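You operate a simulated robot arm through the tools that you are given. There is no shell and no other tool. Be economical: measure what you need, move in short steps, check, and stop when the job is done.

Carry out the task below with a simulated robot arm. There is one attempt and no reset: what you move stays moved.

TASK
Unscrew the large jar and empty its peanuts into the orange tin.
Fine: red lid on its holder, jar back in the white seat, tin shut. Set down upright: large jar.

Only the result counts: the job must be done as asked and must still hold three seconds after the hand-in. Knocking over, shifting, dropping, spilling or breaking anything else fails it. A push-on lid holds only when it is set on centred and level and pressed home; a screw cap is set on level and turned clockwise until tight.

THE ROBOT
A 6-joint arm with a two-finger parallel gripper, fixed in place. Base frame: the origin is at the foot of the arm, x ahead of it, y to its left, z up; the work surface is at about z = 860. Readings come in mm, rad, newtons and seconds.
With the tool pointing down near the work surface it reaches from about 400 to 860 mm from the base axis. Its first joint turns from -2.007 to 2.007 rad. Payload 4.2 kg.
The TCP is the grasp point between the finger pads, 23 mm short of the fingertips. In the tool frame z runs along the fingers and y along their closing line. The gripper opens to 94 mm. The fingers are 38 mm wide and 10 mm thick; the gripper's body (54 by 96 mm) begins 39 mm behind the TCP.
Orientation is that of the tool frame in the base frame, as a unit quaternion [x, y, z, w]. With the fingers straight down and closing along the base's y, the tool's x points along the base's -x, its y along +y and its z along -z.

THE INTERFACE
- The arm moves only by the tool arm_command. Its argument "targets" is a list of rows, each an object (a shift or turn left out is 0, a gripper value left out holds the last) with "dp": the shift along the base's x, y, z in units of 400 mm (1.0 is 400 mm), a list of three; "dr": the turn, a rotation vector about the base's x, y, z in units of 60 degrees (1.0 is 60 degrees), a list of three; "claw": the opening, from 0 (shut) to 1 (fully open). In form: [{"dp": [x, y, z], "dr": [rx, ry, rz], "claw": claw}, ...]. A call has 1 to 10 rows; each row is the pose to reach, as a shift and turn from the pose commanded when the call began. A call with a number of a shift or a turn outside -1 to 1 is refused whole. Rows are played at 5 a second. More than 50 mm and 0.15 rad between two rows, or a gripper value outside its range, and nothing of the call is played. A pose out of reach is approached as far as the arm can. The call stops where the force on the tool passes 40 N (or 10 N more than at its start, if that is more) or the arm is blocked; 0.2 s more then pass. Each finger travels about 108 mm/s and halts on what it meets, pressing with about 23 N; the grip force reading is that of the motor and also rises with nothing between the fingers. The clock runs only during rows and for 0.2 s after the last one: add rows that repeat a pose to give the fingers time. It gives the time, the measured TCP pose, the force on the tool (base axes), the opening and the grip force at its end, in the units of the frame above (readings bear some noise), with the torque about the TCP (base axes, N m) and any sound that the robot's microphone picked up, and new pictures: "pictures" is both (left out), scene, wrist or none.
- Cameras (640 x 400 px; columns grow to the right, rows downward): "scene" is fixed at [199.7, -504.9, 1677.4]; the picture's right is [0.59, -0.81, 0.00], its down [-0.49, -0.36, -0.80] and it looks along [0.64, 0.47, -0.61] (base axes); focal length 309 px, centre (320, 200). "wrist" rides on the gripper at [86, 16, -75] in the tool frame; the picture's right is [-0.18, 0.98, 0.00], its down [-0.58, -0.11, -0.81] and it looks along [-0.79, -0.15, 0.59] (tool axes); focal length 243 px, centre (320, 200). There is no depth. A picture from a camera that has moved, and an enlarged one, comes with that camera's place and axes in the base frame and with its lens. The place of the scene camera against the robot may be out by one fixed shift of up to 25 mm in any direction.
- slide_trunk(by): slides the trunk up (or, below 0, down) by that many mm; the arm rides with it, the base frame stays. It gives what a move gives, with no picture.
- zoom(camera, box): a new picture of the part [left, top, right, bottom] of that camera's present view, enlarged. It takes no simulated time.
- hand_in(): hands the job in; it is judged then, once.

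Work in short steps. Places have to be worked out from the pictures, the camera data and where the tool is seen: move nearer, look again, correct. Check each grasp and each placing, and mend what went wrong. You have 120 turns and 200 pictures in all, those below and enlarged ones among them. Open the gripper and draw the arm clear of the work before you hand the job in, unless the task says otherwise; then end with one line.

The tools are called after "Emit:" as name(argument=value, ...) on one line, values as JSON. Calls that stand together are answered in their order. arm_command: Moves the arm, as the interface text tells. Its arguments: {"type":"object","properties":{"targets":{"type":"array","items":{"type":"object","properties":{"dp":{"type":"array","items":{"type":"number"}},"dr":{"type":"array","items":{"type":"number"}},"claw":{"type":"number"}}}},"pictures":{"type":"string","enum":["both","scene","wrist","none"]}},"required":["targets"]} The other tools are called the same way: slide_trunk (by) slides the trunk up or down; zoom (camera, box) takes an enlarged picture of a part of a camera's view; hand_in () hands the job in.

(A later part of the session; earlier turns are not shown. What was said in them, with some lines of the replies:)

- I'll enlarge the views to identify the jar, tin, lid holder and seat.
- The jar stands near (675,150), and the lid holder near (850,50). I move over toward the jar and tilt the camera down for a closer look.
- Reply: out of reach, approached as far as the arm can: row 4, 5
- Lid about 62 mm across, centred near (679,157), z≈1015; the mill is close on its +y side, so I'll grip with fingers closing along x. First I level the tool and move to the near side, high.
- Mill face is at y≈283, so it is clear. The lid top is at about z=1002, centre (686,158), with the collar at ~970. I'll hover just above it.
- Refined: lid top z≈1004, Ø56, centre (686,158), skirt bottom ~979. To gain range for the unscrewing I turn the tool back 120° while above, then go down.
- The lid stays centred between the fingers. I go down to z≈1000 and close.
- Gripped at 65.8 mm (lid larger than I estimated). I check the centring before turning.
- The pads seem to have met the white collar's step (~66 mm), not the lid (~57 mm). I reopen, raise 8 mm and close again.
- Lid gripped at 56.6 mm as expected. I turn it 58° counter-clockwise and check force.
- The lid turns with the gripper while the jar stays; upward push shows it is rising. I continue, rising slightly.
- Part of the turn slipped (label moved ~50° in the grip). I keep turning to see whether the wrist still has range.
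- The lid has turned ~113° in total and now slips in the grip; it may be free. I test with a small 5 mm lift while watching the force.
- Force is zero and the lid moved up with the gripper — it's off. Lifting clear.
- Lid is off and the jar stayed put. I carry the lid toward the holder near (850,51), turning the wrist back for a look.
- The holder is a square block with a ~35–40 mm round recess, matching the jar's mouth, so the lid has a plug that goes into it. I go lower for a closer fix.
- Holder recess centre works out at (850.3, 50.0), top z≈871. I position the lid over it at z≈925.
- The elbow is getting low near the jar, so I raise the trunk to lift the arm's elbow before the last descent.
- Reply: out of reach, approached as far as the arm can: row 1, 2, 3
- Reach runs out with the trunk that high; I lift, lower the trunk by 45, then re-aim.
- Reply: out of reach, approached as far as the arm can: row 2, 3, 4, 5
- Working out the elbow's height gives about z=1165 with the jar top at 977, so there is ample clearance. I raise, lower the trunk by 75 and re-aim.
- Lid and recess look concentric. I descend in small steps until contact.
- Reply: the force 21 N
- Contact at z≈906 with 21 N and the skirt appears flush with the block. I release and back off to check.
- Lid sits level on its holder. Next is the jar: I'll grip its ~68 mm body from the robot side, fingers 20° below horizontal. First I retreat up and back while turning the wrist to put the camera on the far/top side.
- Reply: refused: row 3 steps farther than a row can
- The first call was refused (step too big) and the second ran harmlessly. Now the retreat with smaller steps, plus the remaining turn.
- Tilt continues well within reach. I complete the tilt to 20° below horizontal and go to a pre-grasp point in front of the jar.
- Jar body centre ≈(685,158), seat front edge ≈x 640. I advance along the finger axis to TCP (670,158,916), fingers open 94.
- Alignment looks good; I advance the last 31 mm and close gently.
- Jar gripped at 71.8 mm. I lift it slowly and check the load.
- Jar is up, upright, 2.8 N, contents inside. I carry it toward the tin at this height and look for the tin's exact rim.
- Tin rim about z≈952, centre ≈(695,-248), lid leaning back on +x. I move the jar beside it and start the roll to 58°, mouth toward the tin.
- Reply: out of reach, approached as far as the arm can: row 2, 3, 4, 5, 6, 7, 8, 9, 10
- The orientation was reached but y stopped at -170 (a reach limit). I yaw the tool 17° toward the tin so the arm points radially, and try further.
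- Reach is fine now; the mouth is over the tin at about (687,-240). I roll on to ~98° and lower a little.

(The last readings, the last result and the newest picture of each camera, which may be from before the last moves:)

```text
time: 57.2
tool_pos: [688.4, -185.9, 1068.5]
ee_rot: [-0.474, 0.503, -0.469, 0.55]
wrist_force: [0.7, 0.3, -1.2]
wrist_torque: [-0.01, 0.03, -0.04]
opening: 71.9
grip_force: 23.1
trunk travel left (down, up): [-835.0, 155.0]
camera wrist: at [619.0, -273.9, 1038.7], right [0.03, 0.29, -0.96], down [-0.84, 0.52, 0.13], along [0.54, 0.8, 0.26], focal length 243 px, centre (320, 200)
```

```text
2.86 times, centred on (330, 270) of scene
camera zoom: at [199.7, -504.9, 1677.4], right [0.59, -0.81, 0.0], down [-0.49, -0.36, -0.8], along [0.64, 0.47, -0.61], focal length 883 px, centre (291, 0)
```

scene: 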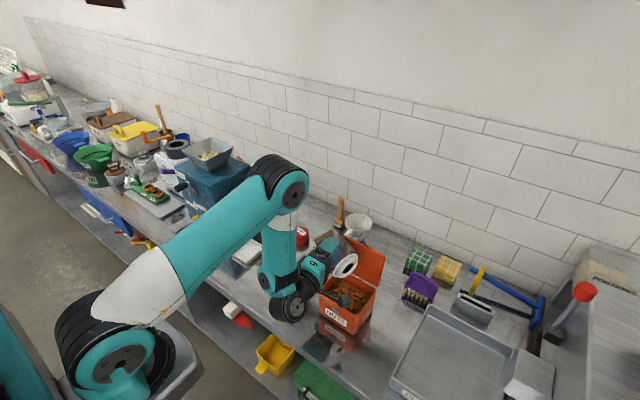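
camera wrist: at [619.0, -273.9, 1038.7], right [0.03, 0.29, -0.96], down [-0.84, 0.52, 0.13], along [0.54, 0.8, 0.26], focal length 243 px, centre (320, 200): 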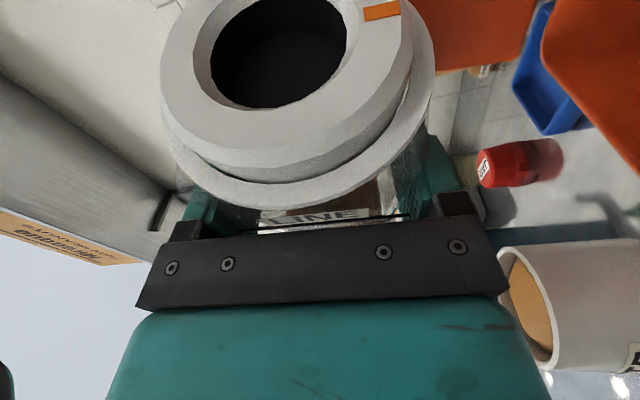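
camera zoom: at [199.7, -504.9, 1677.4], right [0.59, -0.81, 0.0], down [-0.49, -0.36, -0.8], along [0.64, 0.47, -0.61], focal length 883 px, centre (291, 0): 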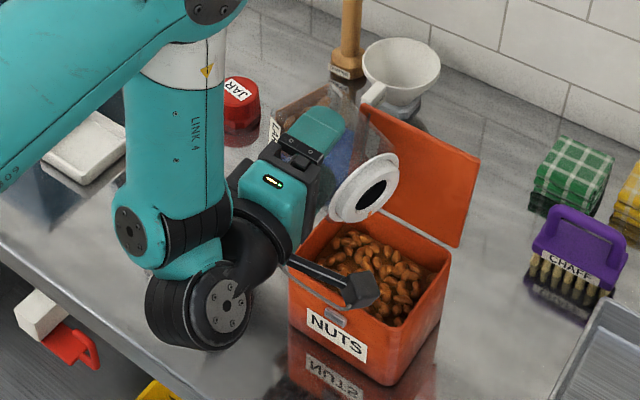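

Nuts still inside at ~98°. I roll slowly on to ~130°, raising a bit so the camera clears the tin's rim.

Emit:
arm_command(targets=[{"dp": [0, 0, 0.01], "dr": [0.06, -0.018, 0]}, {"dp": [0, 0, 0.02], "dr": [0.12, -0.036, 0]}, {"dp": [0, 0, 0.03], "dr": [0.18, -0.055, 0]}, {"dp": [0, 0, 0.04], "dr": [0.24, -0.073, 0]}, {"dp": [0, 0, 0.04], "dr": [0.3, -0.092, 0]}, {"dp": [0, 0, 0.04], "dr": [0.36, -0.11, 0]}, {"dp": [0, 0, 0.04], "dr": [0.42, -0.128, 0]}, {"dp": [0, 0, 0.04], "dr": [0.48, -0.147, 0]}, {"dp": [0, 0, 0.04], "dr": [0.51, -0.156, 0]}, {"dp": [0, 0, 0.04], "dr": [0.51, -0.156, 0]}])

Emit:
zoom(camera="scene", box=[260, 200, 400, 340])

```text
time: 59.4
tool_pos: [701.1, -185.5, 1089.6]
ee_rot: [-0.274, 0.563, -0.356, 0.693]
wrist_force: [-0.1, -0.2, -1.5]
wrist_torque: [-0.01, 0.02, -0.03]
opening: 72.0
grip_force: 22.8
out of reach, approached as far as the arm can: row 6, 7, 8, 9, 10
trunk travel left (down, up): [-835.0, 155.0]
camera wrist: at [642.0, -243.4, 1008.9], right [0.16, 0.73, -0.66], down [-0.87, 0.42, 0.25], along [0.46, 0.53, 0.71], focal length 243 px, centre (320, 200)
```

scene: 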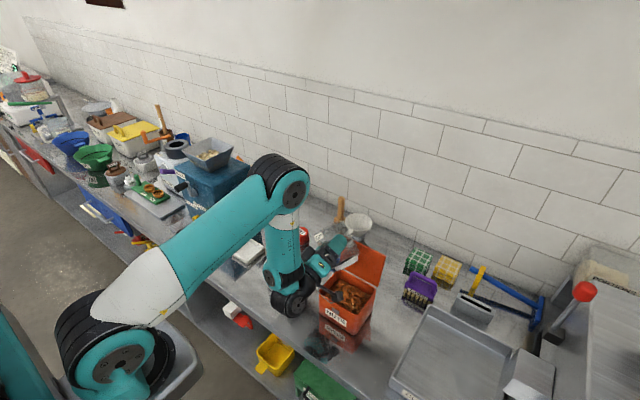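
wrist: 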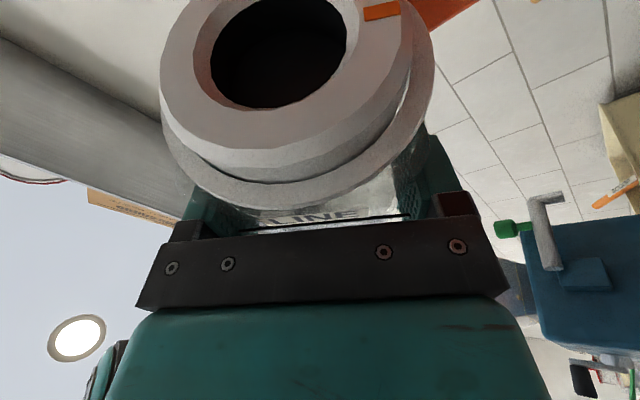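

```text
2.86 times, centred on (330, 270) of scene
camera zoom: at [199.7, -504.9, 1677.4], right [0.59, -0.81, 0.0], down [-0.49, -0.36, -0.8], along [0.64, 0.47, -0.61], focal length 883 px, centre (291, 0)
```

zoom: 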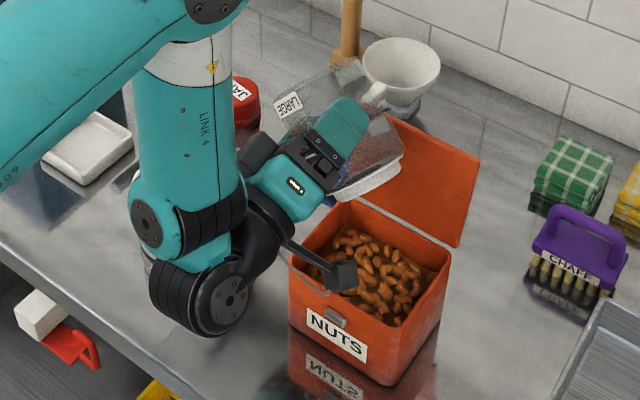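

Emit:
zoom(camera="scene", box=[300, 215, 370, 295])

Emit:
zoom(camera="wrist", box=[150, 0, 450, 230])

```text
5.00 times, centred on (335, 255) of scene
camera zoom: at [199.7, -504.9, 1677.4], right [0.59, -0.81, 0.0], down [-0.49, -0.36, -0.8], along [0.64, 0.47, -0.61], focal length 1546 px, centre (245, -75)
```

zoom: 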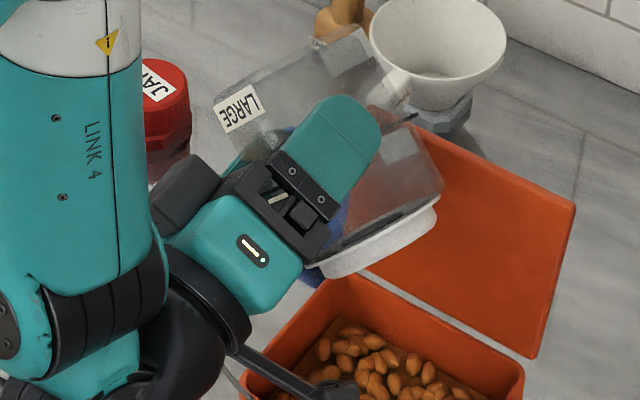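

```text
1.74 times, centred on (300, 115) of wrist
camera zoom: at [642.0, -243.4, 1008.9], right [0.16, 0.73, -0.66], down [-0.87, 0.42, 0.25], along [0.46, 0.53, 0.71], focal length 422 px, centre (355, 348)
```

zoom: 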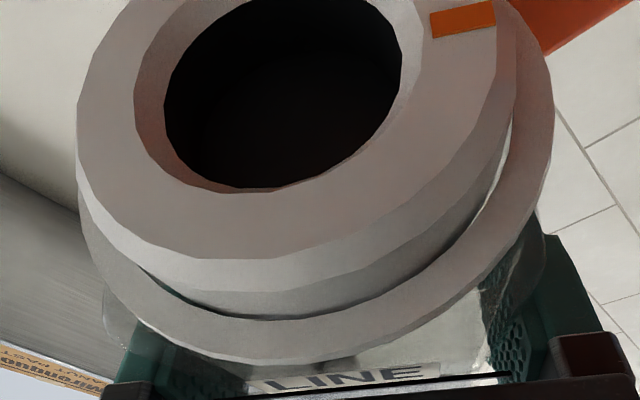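

The jar looks completely empty through the glass. I roll it back upright in reverse order.

Emit:
arm_command(targets=[{"dp": [0, 0, 0.02], "dr": [-0.12, 0.0366, 0]}, {"dp": [0, 0, 0.04], "dr": [-0.24, 0.0733, 0]}, {"dp": [0, 0, 0.04], "dr": [-0.36, 0.11, 0]}, {"dp": [0, 0, 0.04], "dr": [-0.48, 0.1466, 0]}, {"dp": [0, 0, 0.04], "dr": [-0.6, 0.1833, 0]}, {"dp": [0, 0, 0.04], "dr": [-0.72, 0.22, 0]}, {"dp": [0, 0, 0.04], "dr": [-0.84, 0.2566, 0]}, {"dp": [0, 0, 0.04], "dr": [-0.96, 0.293, 0]}], pictures="scene")

Emit:
arm_command(targets=[{"dr": [-0.09, 0.028, 0]}, {"dr": [-0.18, 0.056, 0]}, {"dr": [-0.18, 0.056, 0]}], pictures="none")

Emit:
arm_command(targets=[{"dp": [0, 0.05, 0], "dr": [0, 0, 0.07]}, {"dp": [0, 0.1, 0], "dr": [0, 0, 0.14]}, {"dp": [0, 0.15, 0], "dr": [0, 0, 0.21]}, {"dp": [0, 0.19, 0], "dr": [0, 0, 0.28]}, {"dp": [0, 0.19, 0], "dr": [0, 0, 0.28]}], pictures="scene")

```text
time: 61.2
tool_pos: [701.6, -184.8, 1106.5]
ee_rot: [0.622, -0.416, 0.539, -0.386]
wrist_force: [0.5, -0.4, -0.9]
wrist_torque: [0.01, -0.02, 0.0]
opening: 71.8
grip_force: 22.9
trunk travel left (down, up): [-835.0, 155.0]
```

scene: 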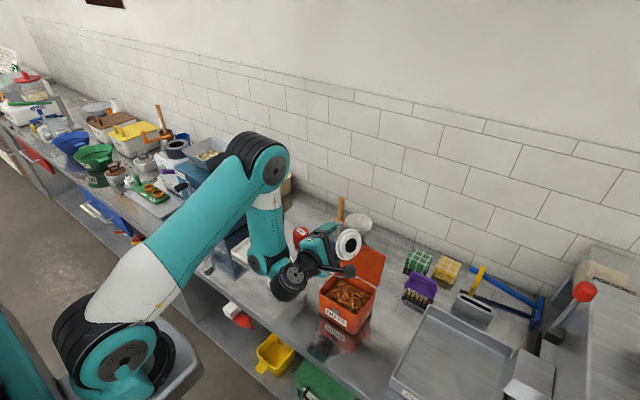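

```text
time: 62.0
tool_pos: [701.5, -185.2, 1106.1]
ee_rot: [0.672, -0.375, 0.556, -0.313]
wrist_force: [-0.5, 0.3, -0.8]
wrist_torque: [-0.01, 0.02, 0.01]
opening: 71.7
grip_force: 22.7
trunk travel left (down, up): [-835.0, 155.0]
```

```text
time: 63.2
tool_pos: [700.5, -108.8, 1106.3]
ee_rot: [0.719, -0.273, 0.505, -0.392]
wrist_force: [0.4, 0.1, -1.4]
wrist_torque: [-0.01, 0.04, -0.03]
opening: 72.2
grip_force: 22.6
trunk travel left (down, up): [-835.0, 155.0]
```

scene: 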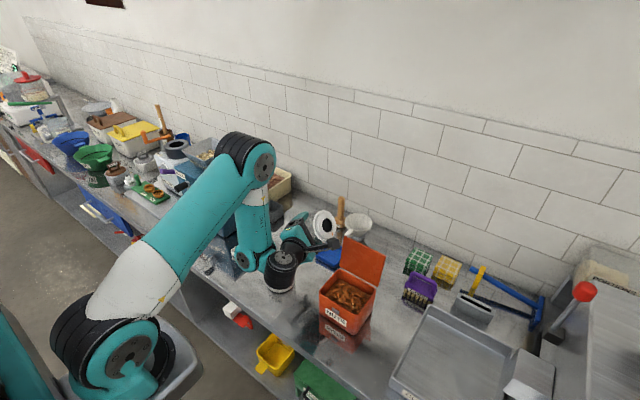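

Now level the jar (roll -57.6° about x) and carry it back over its seat.

Emit:
arm_command(targets=[{"dp": [0, 0.05, 0], "dr": [-0.12, 0, 0]}, {"dp": [0, 0.1, 0], "dr": [-0.24, 0, 0]}, {"dp": [0, 0.16, 0], "dr": [-0.36, 0, 0]}, {"dp": [-0.02, 0.22, 0], "dr": [-0.48, 0, 0]}, {"dp": [-0.04, 0.28, 0], "dr": [-0.6, 0, 0]}, {"dp": [-0.06, 0.35, 0], "dr": [-0.72, 0, 0]}, {"dp": [-0.0775, 0.45, 0], "dr": [-0.84, 0, 0]}, {"dp": [-0.0775, 0.55, 0], "dr": [-0.96, 0, 0]}, {"dp": [-0.0775, 0.65, 0], "dr": [-0.96, 0, 0]}, {"dp": [-0.0775, 0.667, 0], "dr": [-0.96, 0, 0]}])

Emit:
zoom(camera="scene", box=[290, 210, 400, 340])

Emit:
zoom(camera="scene", box=[180, 150, 310, 280])

```text
time: 65.4
tool_pos: [670.9, 159.4, 1104.9]
ee_rot: [0.82, 0.003, 0.573, 0.004]
wrist_force: [0.1, 0.0, -0.9]
wrist_torque: [-0.01, 0.05, -0.01]
opening: 72.1
grip_force: 23.3
out of reach, approached as far as the arm can: row 2, 3, 4
trunk travel left (down, up): [-835.0, 155.0]
camera wrist: at [630.5, 142.7, 1211.4], right [-0.06, -0.98, -0.16], down [-0.96, 0.1, -0.27], along [0.28, 0.14, -0.95], focal length 243 px, centre (320, 200)
```

scene: 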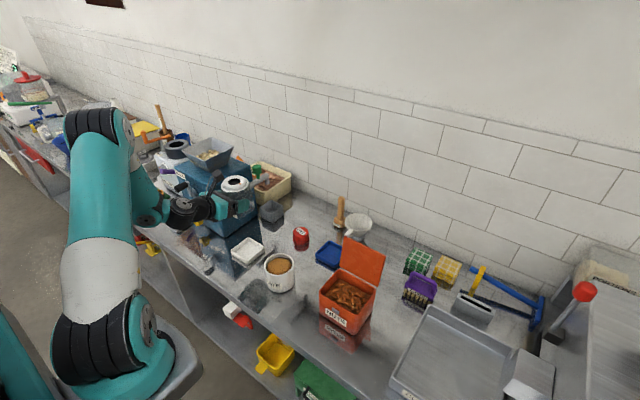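
wrist: 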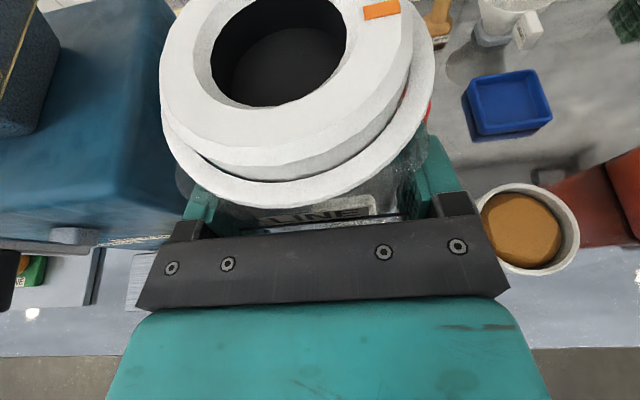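

```text
3.08 times, centred on (345, 275) of scene
camera zoom: at [199.7, -504.9, 1677.4], right [0.59, -0.81, 0.0], down [-0.49, -0.36, -0.8], along [0.64, 0.47, -0.61], focal length 951 px, centre (243, -31)
```

zoom: 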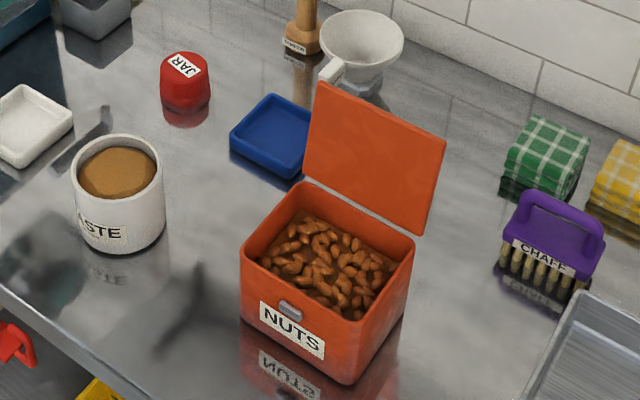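

```text
3.08 times, centred on (245, 215) of scene
camera zoom: at [199.7, -504.9, 1677.4], right [0.59, -0.81, 0.0], down [-0.49, -0.36, -0.8], along [0.64, 0.47, -0.61], focal length 951 px, centre (551, 154)
```

zoom: 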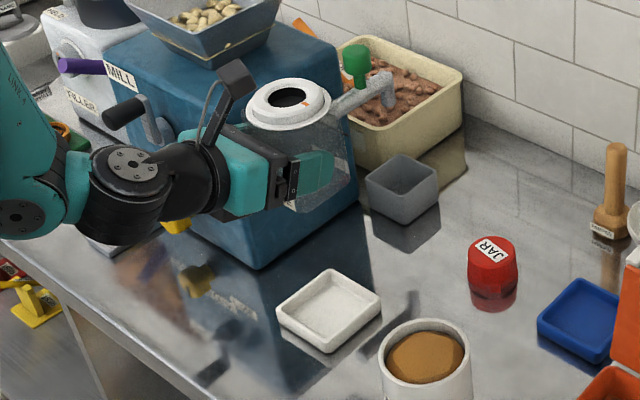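

Jar is empty, nothing spilled, and the jar hasn't shifted in the grip. I lower it to just above the seat.

Emit:
arm_command(targets=[{"dp": [-0.002, -0.002, -0.1]}, {"dp": [-0.002, -0.002, -0.2]}, {"dp": [-0.002, -0.002, -0.3]}, {"dp": [-0.002, -0.002, -0.4]}, {"dp": [-0.002, -0.002, -0.4]}], pictures="scene")

Emit:
zoom(camera="scene", box=[190, 200, 290, 300])

Emit:
arm_command(targets=[{"dp": [0, 0, 0]}], pictures="none")

Emit:
arm_command(targets=[{"dp": [0, 0, 0]}], pictures="none")

```text
time: 66.6
tool_pos: [671.6, 157.8, 945.5]
ee_rot: [0.819, 0.004, 0.573, 0.003]
wrist_force: [-0.1, -0.4, -1.4]
wrist_torque: [0.02, 0.01, 0.03]
opening: 71.8
grip_force: 23.3
trunk travel left (down, up): [-835.0, 155.0]
```

scene: 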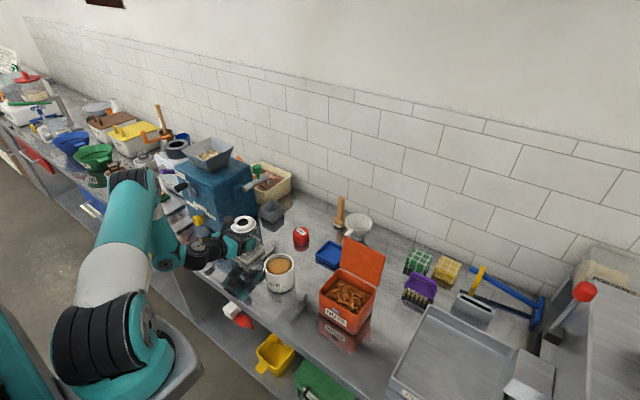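

```text
4.00 times, centred on (240, 250) of scene
camera zoom: at [199.7, -504.9, 1677.4], right [0.59, -0.81, 0.0], down [-0.49, -0.36, -0.8], along [0.64, 0.47, -0.61], focal length 1237 px, centre (640, 0)
```

zoom: 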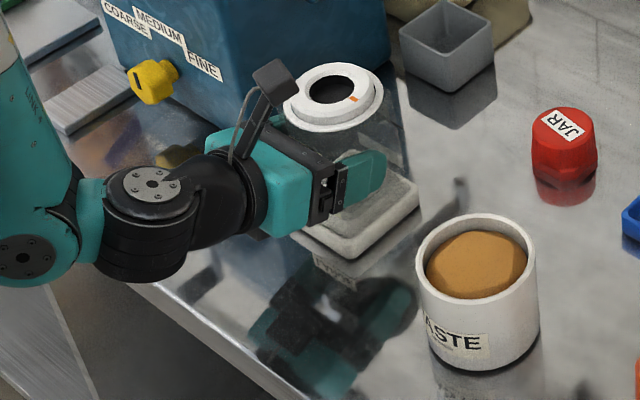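

```text
time: 67.0
tool_pos: [671.6, 156.5, 945.3]
ee_rot: [0.819, 0.003, 0.573, 0.003]
wrist_force: [0.1, -0.2, -1.5]
wrist_torque: [-0.04, 0.01, 0.01]
opening: 71.9
grip_force: 23.4
trunk travel left (down, up): [-835.0, 155.0]
```

```text
time: 67.4
tool_pos: [670.6, 156.1, 945.1]
ee_rot: [0.819, 0.004, 0.574, 0.003]
wrist_force: [-0.2, -0.2, -1.2]
wrist_torque: [0.01, 0.0, -0.01]
opening: 72.2
grip_force: 22.9
trunk travel left (down, up): [-835.0, 155.0]
```

Averaged reading (671.3,156.8); target is (669.6,158.2). I correct and lower into the seat in small steps.

Emit:
arm_command(targets=[{"dp": [-0.004, 0.0035, -0.02]}, {"dp": [-0.004, 0.0035, -0.04]}, {"dp": [-0.004, 0.0035, -0.055]}, {"dp": [-0.004, 0.0035, -0.065]}, {"dp": [-0.004, 0.0035, -0.07]}, {"dp": [-0.004, 0.0035, -0.073]}, {"dp": [-0.004, 0.0035, -0.073]}])

Emit:
zoom(camera="scene", box=[190, 200, 290, 300])

```text
time: 69.0
tool_pos: [668.6, 157.3, 917.1]
ee_rot: [0.819, 0.004, 0.574, 0.002]
wrist_force: [-0.4, -1.5, 5.6]
wrist_torque: [0.22, 0.15, 0.0]
opening: 72.2
grip_force: 23.6
trunk travel left (down, up): [-835.0, 155.0]
camera wrist: at [628.5, 143.2, 1022.7], right [-0.06, -0.98, -0.16], down [-0.96, 0.1, -0.27], along [0.29, 0.14, -0.95], focal length 243 px, centre (320, 200)
```

scene: 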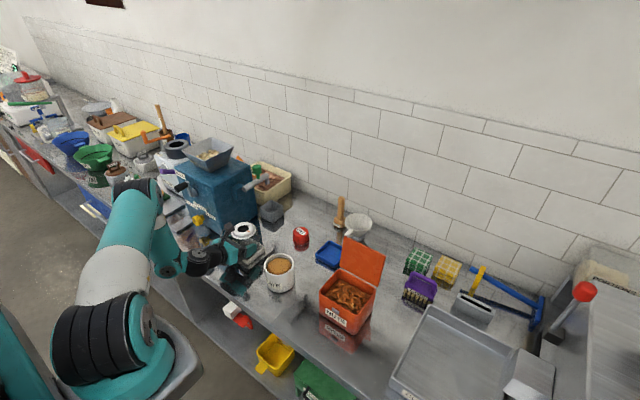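
wrist: 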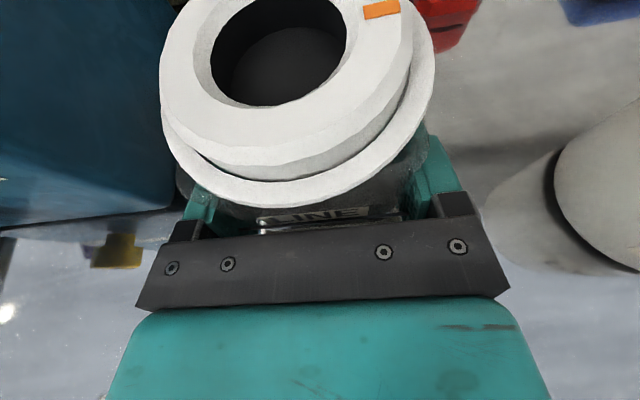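

```text
4.00 times, centred on (240, 250) of scene
camera zoom: at [199.7, -504.9, 1677.4], right [0.59, -0.81, 0.0], down [-0.49, -0.36, -0.8], along [0.64, 0.47, -0.61], focal length 1237 px, centre (640, 0)
```

zoom: 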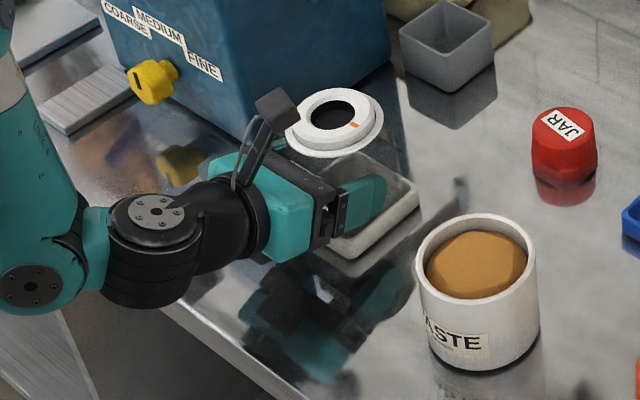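

Seated with light contact at the original height. I release and back out along the finger axis.

Emit:
arm_command(targets=[{"claw": 0.9}, {"claw": 1}, {"claw": 1}, {"dp": [-0.06, 0, 0.021], "claw": 1}, {"dp": [-0.14, 0, 0.05], "claw": 1}, {"dp": [-0.22, 0, 0.08], "claw": 1}, {"dp": [-0.28, 0, 0.13], "claw": 1}, {"dp": [-0.28, 0, 0.23], "claw": 1}, {"dp": [-0.28, 0, 0.23], "claw": 1}])

Emit:
zoom(camera="wrist", box=[220, 0, 440, 200])

Emit:
zoom(camera="scene", box=[200, 200, 290, 290])

```text
time: 71.0
tool_pos: [556.5, 157.2, 1010.1]
ee_rot: [0.819, 0.005, 0.574, 0.002]
wrist_force: [0.1, -0.8, 0.7]
wrist_torque: [0.0, 0.01, 0.03]
opening: 93.9
grip_force: 0.1
trunk travel left (down, up): [-835.0, 155.0]
camera wrist: at [516.1, 143.9, 1115.4], right [-0.06, -0.98, -0.16], down [-0.96, 0.1, -0.27], along [0.28, 0.14, -0.95], focal length 243 px, centre (320, 200)
```

scene: 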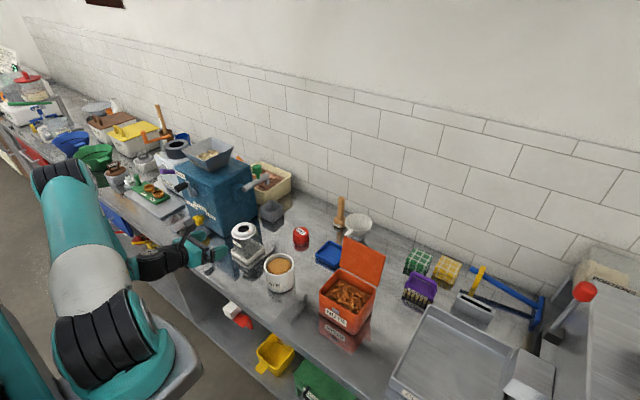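
wrist: 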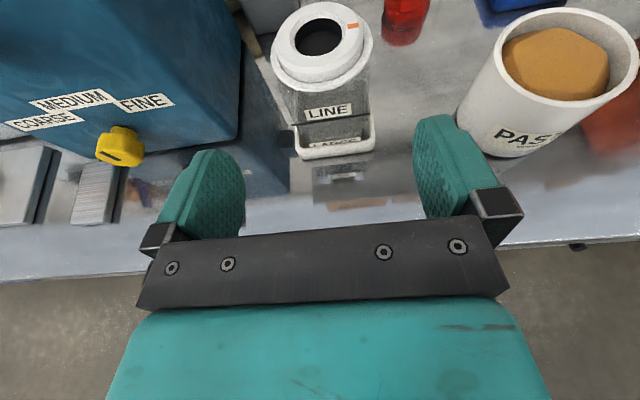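

```text
2.00 times, centred on (330, 100) of wrist
camera zoom: at [516.1, 143.9, 1115.4], right [-0.06, -0.98, -0.16], down [-0.96, 0.1, -0.27], along [0.28, 0.14, -0.95], focal length 485 px, centre (300, 400)
```

zoom: 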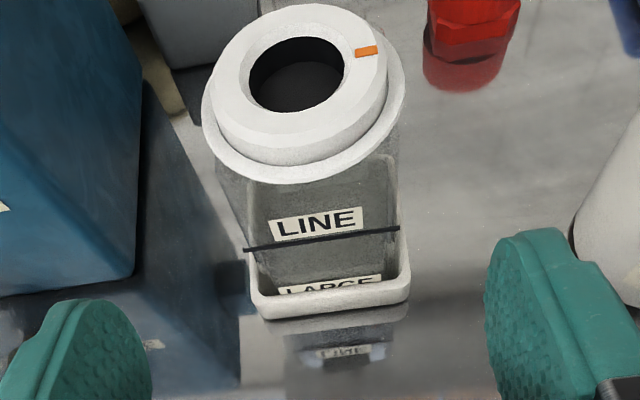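

```text
4.44 times, centred on (245, 245) of scene
camera zoom: at [199.7, -504.9, 1677.4], right [0.59, -0.81, 0.0], down [-0.49, -0.36, -0.8], along [0.64, 0.47, -0.61], focal length 1374 px, centre (653, 0)
```

zoom: 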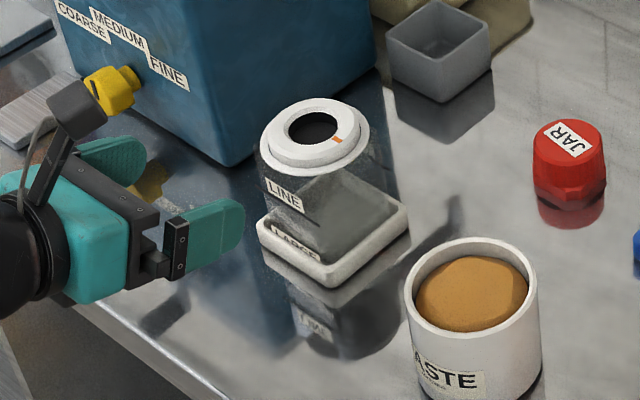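

Jar is seated level and empty. Now the tin's lid: it stands ~95° open with its hinge near x≈755, top edge ≈(765,-250,1085). I go high and turn the fingers downward again.

Emit:
arm_command(targets=[{"dp": [0, 0, 0.1]}, {"dp": [0, 0, 0.2], "dr": [0, 0.1, 0]}, {"dp": [0, 0, 0.3], "dr": [0, 0.22, 0]}, {"dp": [0, -0.08, 0.37], "dr": [0, 0.34, 0]}, {"dp": [0.02, -0.17, 0.37], "dr": [0, 0.46, 0]}, {"dp": [0.04, -0.27, 0.37], "dr": [0, 0.58, 0]}, {"dp": [0.06, -0.37, 0.37], "dr": [0, 0.7, 0]}, {"dp": [0.08, -0.47, 0.37], "dr": [0, 0.82, 0]}, {"dp": [0.1, -0.57, 0.37], "dr": [0, 0.94, 0], "claw": 0.7}, {"dp": [0.1, -0.57, 0.37], "dr": [0, 0.94, 0]}], pictures="none")

Emit:
arm_command(targets=[{"dp": [0.08, -0.05, 0], "dr": [0, 0.12, 0]}, {"dp": [0.16, -0.1, 0], "dr": [0, 0.227, 0]}, {"dp": [0.24, -0.15, 0], "dr": [0, 0.227, 0]}, {"dp": [0.24, -0.15, 0], "dr": [0, 0.227, 0]}])

```text
time: 73.2
tool_pos: [593.8, -52.3, 1154.4]
ee_rot: [0.993, 0.004, 0.119, 0.0]
wrist_force: [-0.3, -0.2, -0.9]
wrist_torque: [0.02, -0.02, 0.0]
opening: 66.1
grip_force: 0.0
out of reach, approached as far as the arm can: row 9, 10
trunk travel left (down, up): [-835.0, 155.0]
```

```text
time: 74.2
tool_pos: [692.1, -53.5, 1157.9]
ee_rot: [1.0, -0.012, -0.002, -0.007]
wrist_force: [0.1, -0.3, 0.3]
wrist_torque: [0.02, -0.01, -0.01]
opening: 66.0
grip_force: 0.1
out of reach, approached as far as the arm can: row 1, 2, 3, 4
trunk travel left (down, up): [-835.0, 155.0]
camera wrist: at [779.0, -71.7, 1232.1], right [-0.21, -0.98, -0.01], down [-0.58, 0.11, 0.81], along [-0.79, 0.17, -0.59], focal length 243 px, centre (320, 200)
```

scene: 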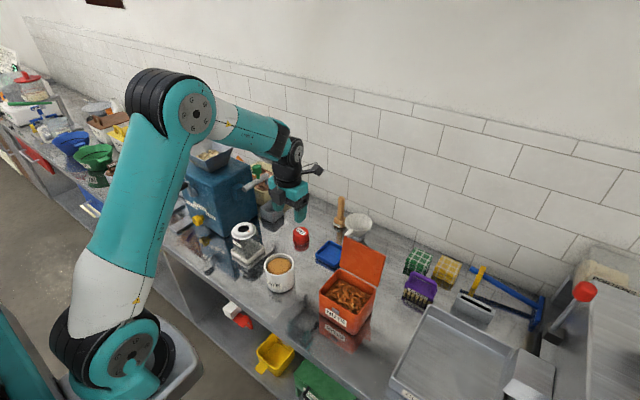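
wrist: 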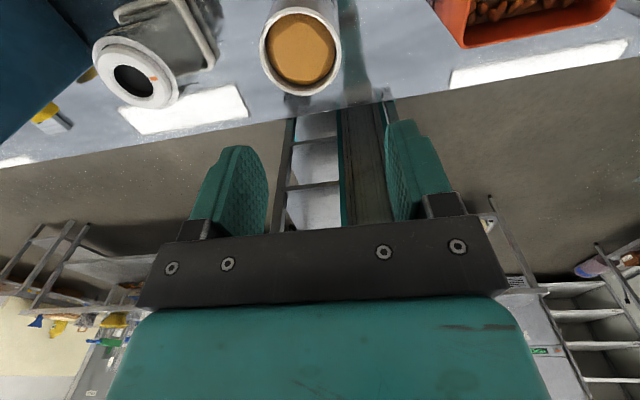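

The limit is the wrist roll, so I turn the tool back 90° (camera to the -y side) while moving to behind the lid, high up.

Emit:
arm_command(targets=[{"dr": [0, 0, -0.14], "claw": 0}, {"dr": [0, 0, -0.28]}, {"dr": [0, 0, -0.42]}, {"dp": [0.05, 0, 0], "dr": [0, 0, -0.56]}, {"dp": [0.1, 0, 0], "dr": [0, 0, -0.7]}, {"dp": [0.17, 0, 0], "dr": [0, 0, -0.84]}, {"dp": [0.25, 0, 0], "dr": [0, 0, -0.98]}, {"dp": [0.25, 0, 0], "dr": [0, 0, -0.98]}], pictures="none")

Emit:
arm_command(targets=[{"dp": [0, -0.09, 0], "dr": [0, 0, -0.14]}, {"dp": [0, -0.18, 0], "dr": [0, 0, -0.28]}, {"dp": [0, -0.27, 0], "dr": [0, 0, -0.42]}, {"dp": [0, -0.36, 0], "dr": [0, 0, -0.5]}, {"dp": [0, -0.45, 0], "dr": [0, 0, -0.5]}, {"dp": [0, -0.49, 0], "dr": [0, 0, -0.5]}, {"dp": [0, -0.49, 0], "dr": [0, 0, -0.5]}])

Emit:
zoom(camera="scene", box=[290, 180, 430, 320])

```text
time: 76.0
tool_pos: [792.3, -55.0, 1159.8]
ee_rot: [0.873, -0.487, 0.0, 0.0]
wrist_force: [0.3, -1.0, -0.3]
wrist_torque: [0.0, -0.01, -0.03]
opening: 0.1
grip_force: 23.2
trunk travel left (down, up): [-835.0, 155.0]
```

```text
time: 77.6
tool_pos: [790.7, -248.9, 1158.4]
ee_rot: [0.718, -0.696, 0.001, -0.001]
wrist_force: [-0.3, -0.2, -0.6]
wrist_torque: [-0.03, -0.03, -0.04]
opening: 0.1
grip_force: 22.7
trunk travel left (down, up): [-835.0, 155.0]
camera wrist: at [778.4, -336.1, 1232.1], right [-0.99, 0.15, 0.0], down [0.09, 0.58, 0.81], along [0.12, 0.8, -0.59], focal length 243 px, centre (320, 200)
```

scene: 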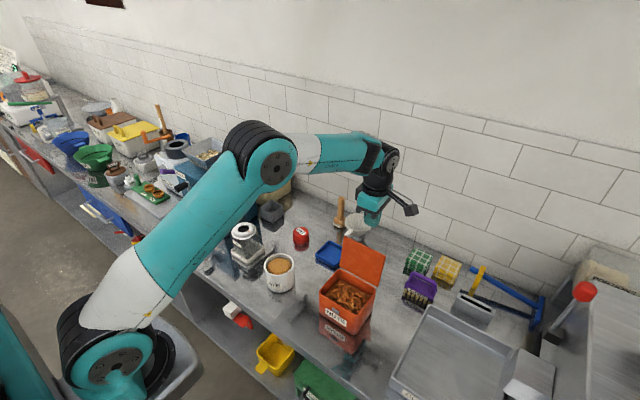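
wrist: 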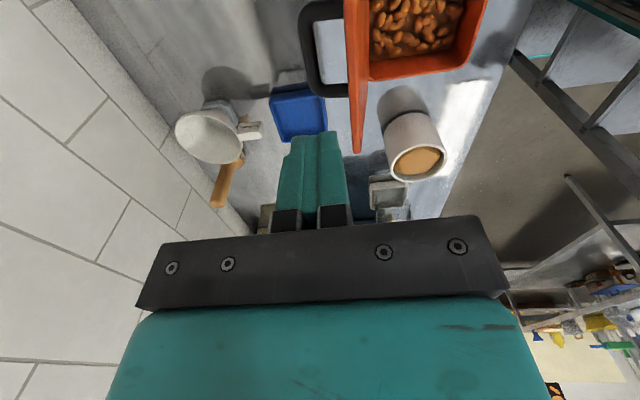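

```text
2.86 times, centred on (360, 250) of scene
camera zoom: at [199.7, -504.9, 1677.4], right [0.59, -0.81, 0.0], down [-0.49, -0.36, -0.8], along [0.64, 0.47, -0.61], focal length 883 px, centre (206, 57)
```

zoom: 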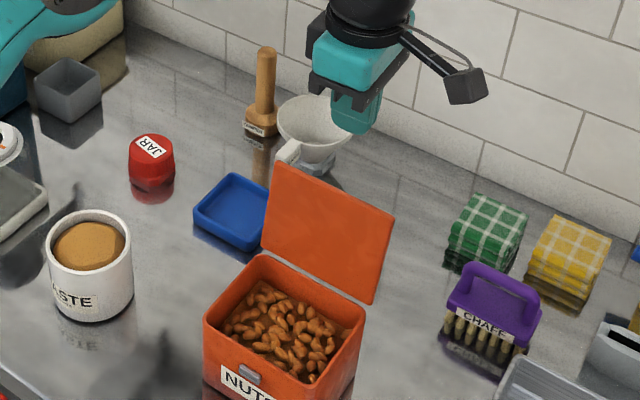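

The lid is edge-on in view, just -x of the fingers (top edge ≈x 768). I shift 8 mm further back and lower so the fingertips are ~25 mm below its top edge.

Emit:
arm_command(targets=[{"dp": [0.022, 0, 0]}, {"dp": [0.022, 0, -0.1]}, {"dp": [0.022, 0, -0.215]}, {"dp": [0.022, 0, -0.215]}])

Emit:
zoom(camera="scene", box=[290, 180, 430, 320])

```text
time: 78.6
tool_pos: [801.0, -249.2, 1071.3]
ee_rot: [0.718, -0.696, 0.0, 0.0]
wrist_force: [0.1, 0.0, 0.3]
wrist_torque: [0.0, 0.0, -0.01]
opening: 0.0
grip_force: 23.1
trunk travel left (down, up): [-835.0, 155.0]
camera wrist: at [787.6, -336.5, 1145.2], right [-0.99, 0.15, 0.0], down [0.09, 0.58, 0.81], along [0.12, 0.8, -0.59], focal length 243 px, centre (320, 200)
```

scene: 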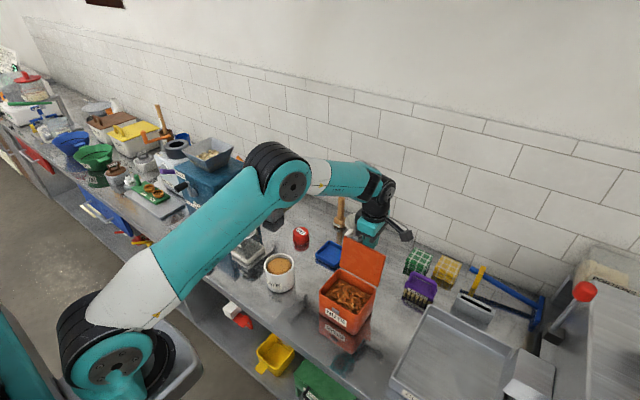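
wrist: 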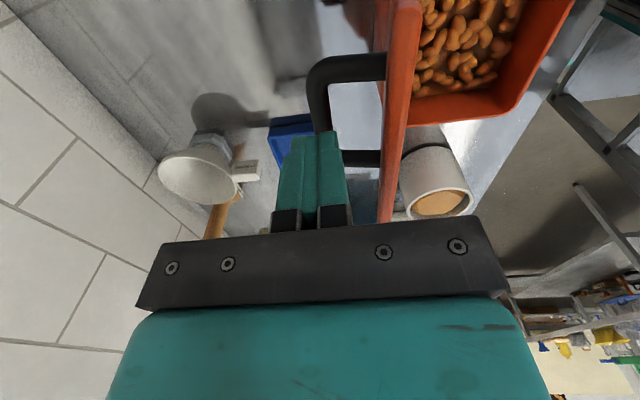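

```text
2.86 times, centred on (360, 250) of scene
camera zoom: at [199.7, -504.9, 1677.4], right [0.59, -0.81, 0.0], down [-0.49, -0.36, -0.8], along [0.64, 0.47, -0.61], focal length 883 px, centre (206, 57)
```

zoom: 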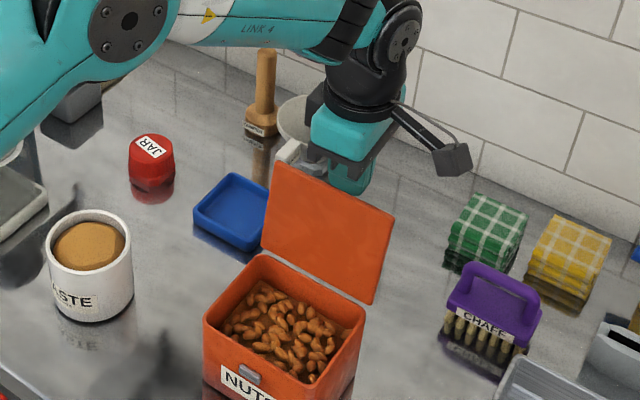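

Fingers are behind the lid, centred. I push it slowly toward -x.

Emit:
arm_command(targets=[{"dp": [-0.03, 0, 0]}, {"dp": [-0.06, 0, 0]}, {"dp": [-0.09, 0, 0]}, {"dp": [-0.12, 0, 0]}, {"dp": [-0.15, 0, 0]}, {"dp": [-0.15, 0, 0]}])

Emit:
zoom(camera="scene", box=[290, 180, 430, 320])

```text
time: 80.0
tool_pos: [740.5, -249.3, 1073.9]
ee_rot: [0.717, -0.697, 0.0, 0.0]
wrist_force: [-0.3, -0.1, 0.9]
wrist_torque: [-0.02, 0.03, 0.0]
opening: 0.0
grip_force: 22.9
trunk travel left (down, up): [-835.0, 155.0]
camera wrist: at [727.4, -336.5, 1146.5], right [-0.99, 0.15, 0.0], down [0.09, 0.58, 0.81], along [0.12, 0.8, -0.59], focal length 243 px, centre (320, 200)
```

scene: 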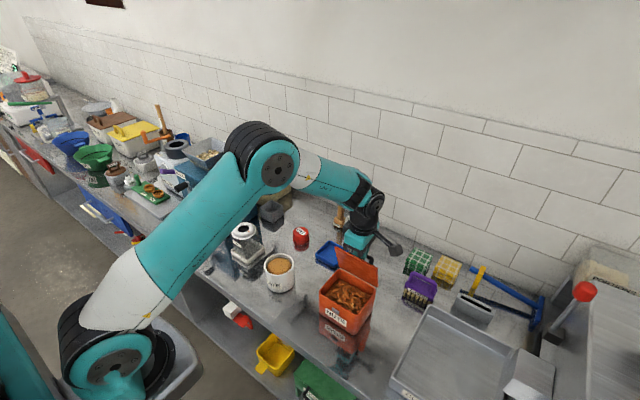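
wrist: 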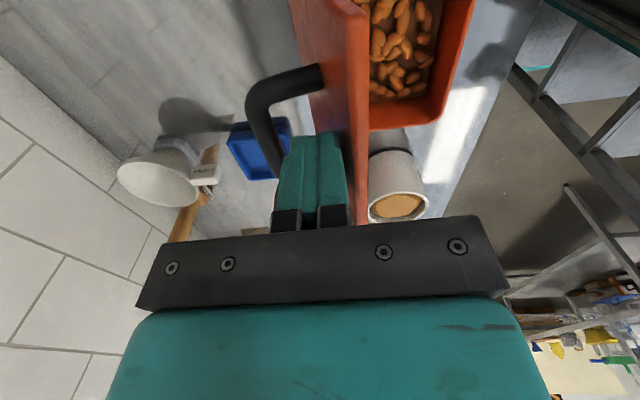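

```text
2.86 times, centred on (360, 250) of scene
camera zoom: at [199.7, -504.9, 1677.4], right [0.59, -0.81, 0.0], down [-0.49, -0.36, -0.8], along [0.64, 0.47, -0.61], focal length 883 px, centre (206, 57)
```

zoom: 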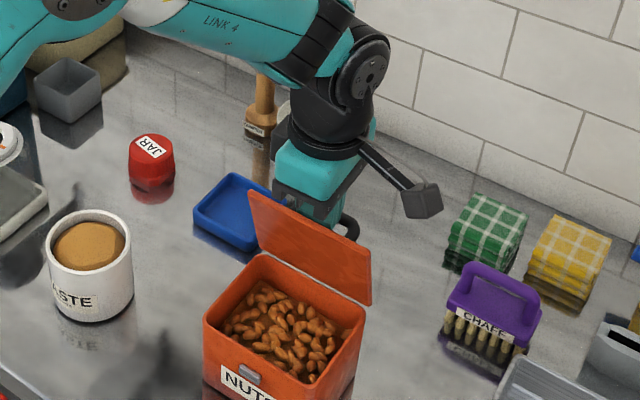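

The lid follows (it has a black handle on its outer side, which I stay clear of by pushing near the free edge). I continue along its arc to about 60°.

Emit:
arm_command(targets=[{"dp": [-0.037, 0, 0]}, {"dp": [-0.074, 0, -0.004]}, {"dp": [-0.1, 0, -0.022]}, {"dp": [-0.129, 0, -0.047]}, {"dp": [-0.152, 0, -0.075]}, {"dp": [-0.172, 0, -0.102]}, {"dp": [-0.172, 0, -0.102]}])

Emit:
zoom(camera="scene", box=[290, 200, 410, 330])

```text
time: 81.6
tool_pos: [671.5, -249.3, 1032.1]
ee_rot: [0.718, -0.696, 0.0, 0.0]
wrist_force: [-0.4, 0.3, -0.6]
wrist_torque: [-0.02, 0.0, 0.01]
opening: 0.3
grip_force: 22.9
trunk travel left (down, up): [-835.0, 155.0]
camera wrist: at [658.1, -336.3, 1105.7], right [-0.99, 0.15, 0.0], down [0.09, 0.58, 0.81], along [0.12, 0.8, -0.59], focal length 243 px, centre (320, 200)
```

scene: 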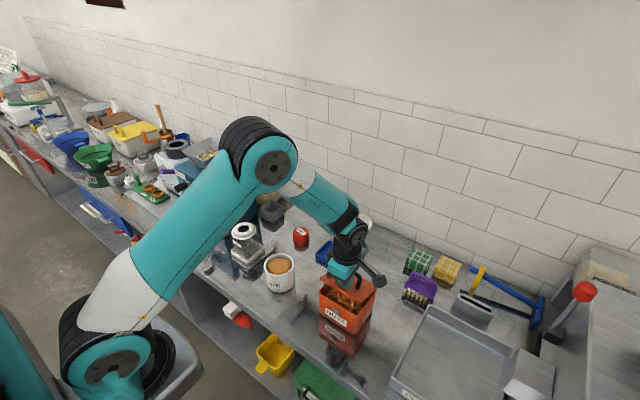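
wrist: 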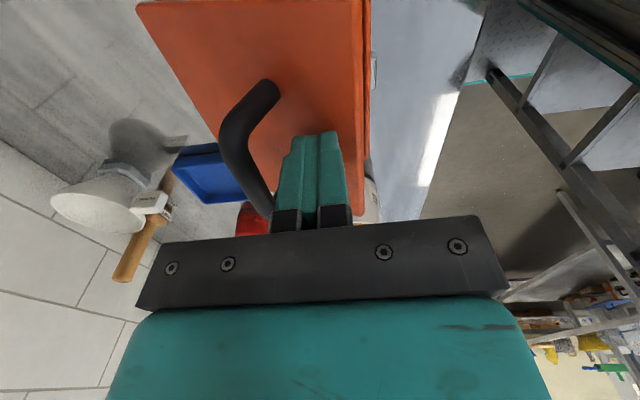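

```text
3.08 times, centred on (350, 265) of scene
camera zoom: at [199.7, -504.9, 1677.4], right [0.59, -0.81, 0.0], down [-0.49, -0.36, -0.8], along [0.64, 0.47, -0.61], focal length 951 px, centre (228, 0)
```

zoom: 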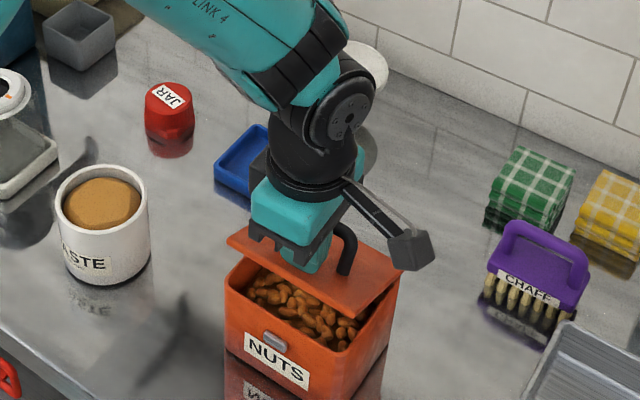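

Lid is at ~60° and following well. I continue down to nearly shut.

Emit:
arm_command(targets=[{"dp": [-0.015, 0, -0.03]}, {"dp": [-0.026, 0, -0.062]}, {"dp": [-0.032, 0, -0.09]}, {"dp": [-0.035, 0, -0.11]}, {"dp": [-0.035, 0, -0.12]}, {"dp": [-0.035, 0, -0.12]}])

Emit:
zoom(camera="scene", box=[290, 200, 410, 330])

```text
time: 82.8
tool_pos: [658.2, -248.7, 990.6]
ee_rot: [0.718, -0.696, 0.002, -0.001]
wrist_force: [-11.7, 3.5, 31.4]
wrist_torque: [0.14, 0.24, -0.02]
opening: 0.4
grip_force: 23.5
trunk travel left (down, up): [-835.0, 155.0]
stopped in row 6: the force on the tool passed its limit at 45 N (the readings are from after the stop); the commanded pose is now the measured one
camera wrist: at [644.4, -335.9, 1063.9], right [-0.99, 0.15, -0.01], down [0.09, 0.59, 0.81], along [0.13, 0.8, -0.59], focal length 243 px, centre (320, 200)
```

scene: 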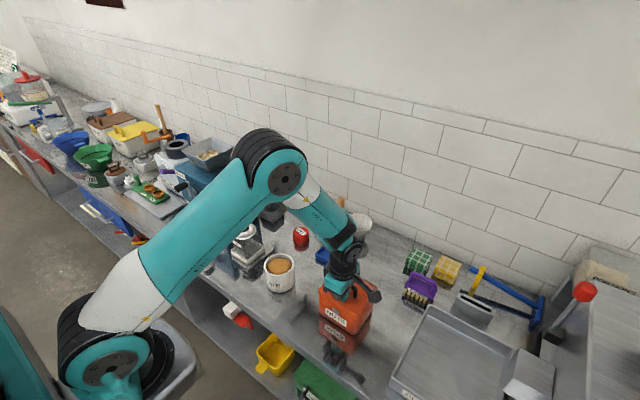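
wrist: 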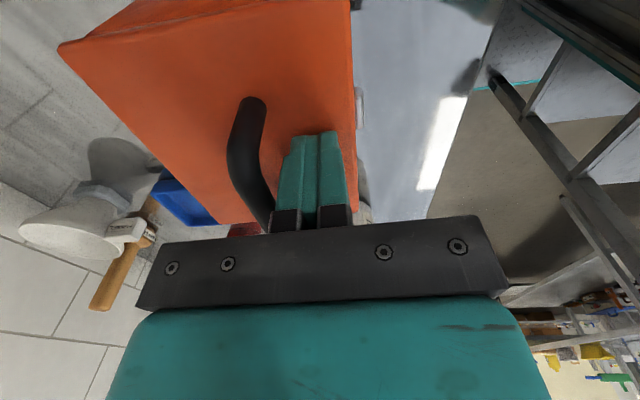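

```text
3.08 times, centred on (350, 265) of scene
camera zoom: at [199.7, -504.9, 1677.4], right [0.59, -0.81, 0.0], down [-0.49, -0.36, -0.8], along [0.64, 0.47, -0.61], focal length 951 px, centre (228, 0)
```

zoom: 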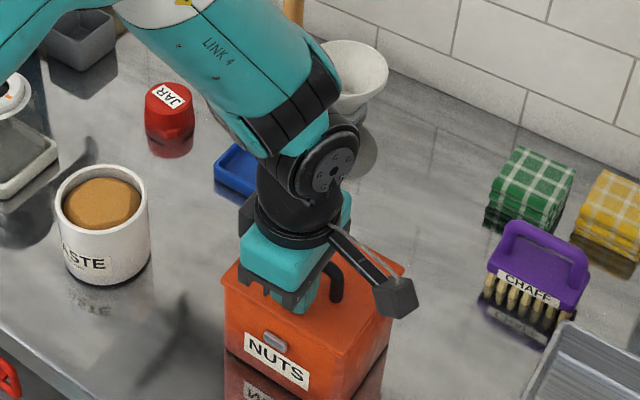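

Contact at 45 N with the lid apparently flat. I lift off and inspect whether it stays shut.

Emit:
arm_command(targets=[{"dp": [0, 0, 0.05]}, {"dp": [0, 0, 0.15]}, {"dp": [0, 0, 0.25]}, {"dp": [0, 0, 0.25]}])

Emit:
zoom(camera="scene", box=[305, 250, 395, 350])

Emit:
zoom(camera="wrist", box=[150, 0, 450, 200])

```text
time: 83.8
tool_pos: [659.8, -248.7, 1088.7]
ee_rot: [0.718, -0.696, 0.001, -0.001]
wrist_force: [-0.4, 0.3, 0.2]
wrist_torque: [0.0, -0.03, 0.01]
opening: 0.0
grip_force: 23.8
trunk travel left (down, up): [-835.0, 155.0]
camera wrist: at [645.9, -336.8, 1161.5], right [-0.99, 0.15, 0.0], down [0.09, 0.58, 0.81], along [0.13, 0.8, -0.59], focal length 243 px, centre (320, 200)
```

scene: 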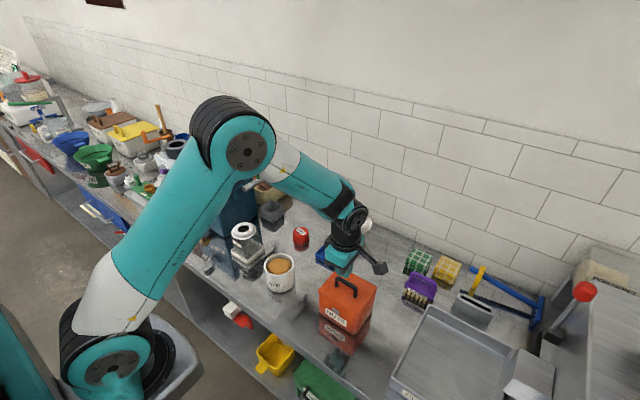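
wrist: 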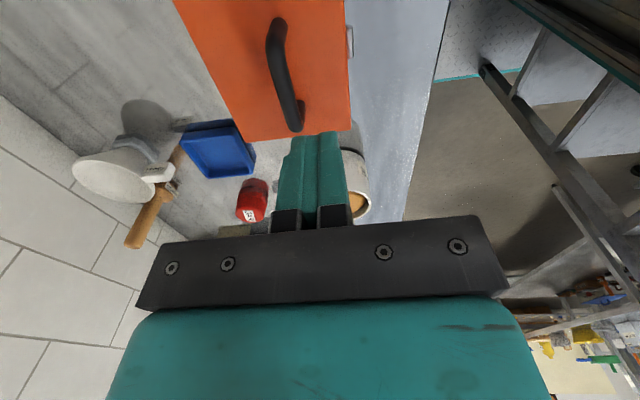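

```text
4.00 times, centred on (350, 300) of scene
camera zoom: at [199.7, -504.9, 1677.4], right [0.59, -0.81, 0.0], down [-0.49, -0.36, -0.8], along [0.64, 0.47, -0.61], focal length 1237 px, centre (200, -200)
```

zoom: 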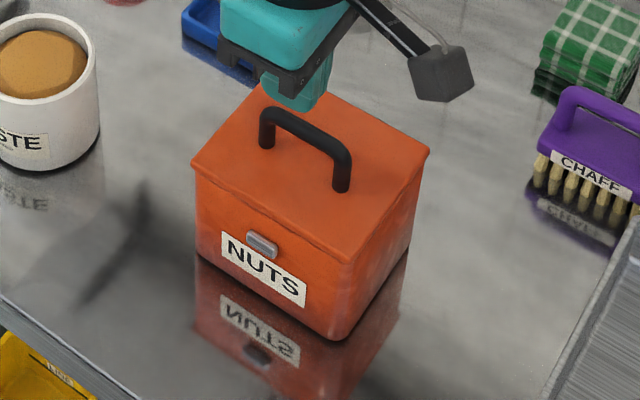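

```text
2.00 times, centred on (300, 100) of wrist
camera zoom: at [645.9, -336.8, 1161.5], right [-0.99, 0.15, 0.0], down [0.09, 0.58, 0.81], along [0.13, 0.8, -0.59], focal length 485 px, centre (360, 400)
```

zoom: 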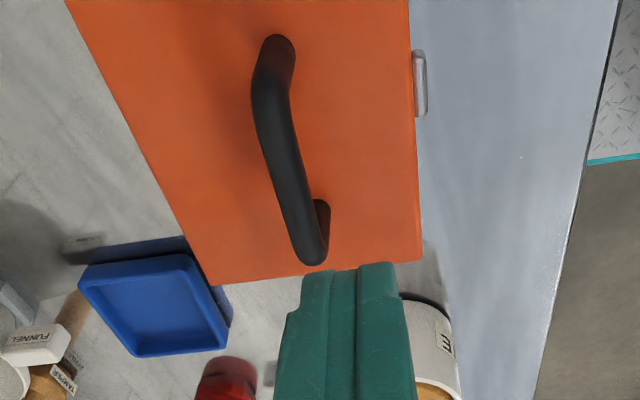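

The lid lies flush and stays shut. I open the gripper, draw the arm up and away, and take a last look.

Emit:
arm_command(targets=[{"dp": [0, 0, 0.1], "claw": 0.5}, {"dp": [-0.05, 0.05, 0.2], "claw": 1}, {"dp": [-0.1, 0.1, 0.28], "claw": 1}, {"dp": [-0.15, 0.17, 0.3], "claw": 1}, {"dp": [-0.2, 0.25, 0.35], "claw": 1}, {"dp": [-0.2, 0.25, 0.35], "claw": 1}])

Emit:
zoom(camera="scene", box=[220, 200, 400, 350])

```text
time: 85.2
tool_pos: [577.3, -149.4, 1227.5]
ee_rot: [0.717, -0.697, 0.001, -0.002]
wrist_force: [-0.2, -0.7, -0.6]
wrist_torque: [-0.01, 0.02, -0.01]
opening: 93.9
grip_force: 0.0
trunk travel left (down, up): [-835.0, 155.0]
camera wrist: at [564.9, -236.4, 1301.0], right [-0.99, 0.15, 0.0], down [0.09, 0.58, 0.81], along [0.13, 0.8, -0.59], focal length 243 px, centre (320, 200)
```

scene: 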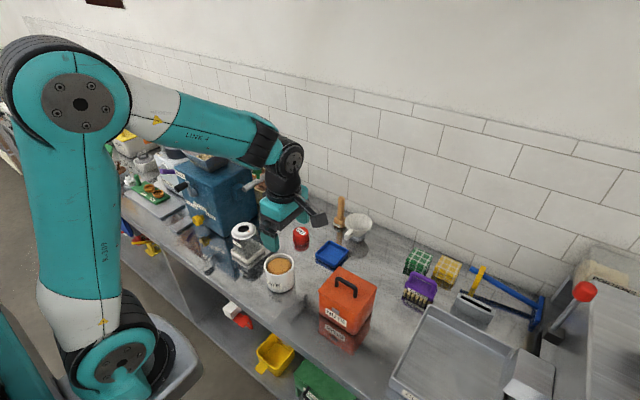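
wrist: 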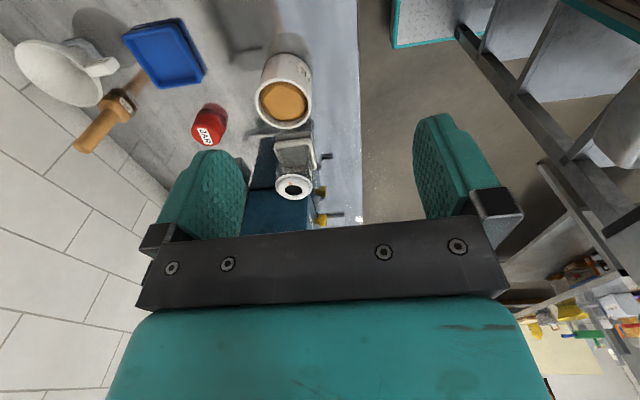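

```text
2.67 times, centred on (310, 275) of scene
camera zoom: at [199.7, -504.9, 1677.4], right [0.59, -0.81, 0.0], down [-0.49, -0.36, -0.8], along [0.64, 0.47, -0.61], focal length 824 px, centre (347, 0)
```

zoom: 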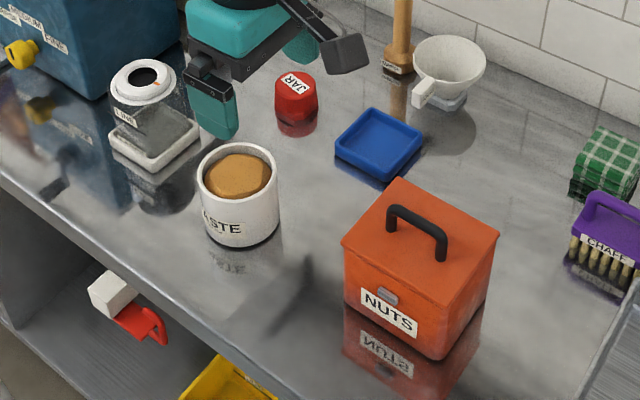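

The pictures show the jar empty and upright in its seat, the red lid on its holder, and the tin shut. Nothing is spilled and the arm is clear, so I hand in.

Emit:
hand_in()

```text
The job is handed in.
```

The large jar is unscrewed and its peanuts are in the orange tin; the red lid is on its holder, the empty jar stands upright in the white seat, the tin is shut, and I saw nothing spilled or moved.
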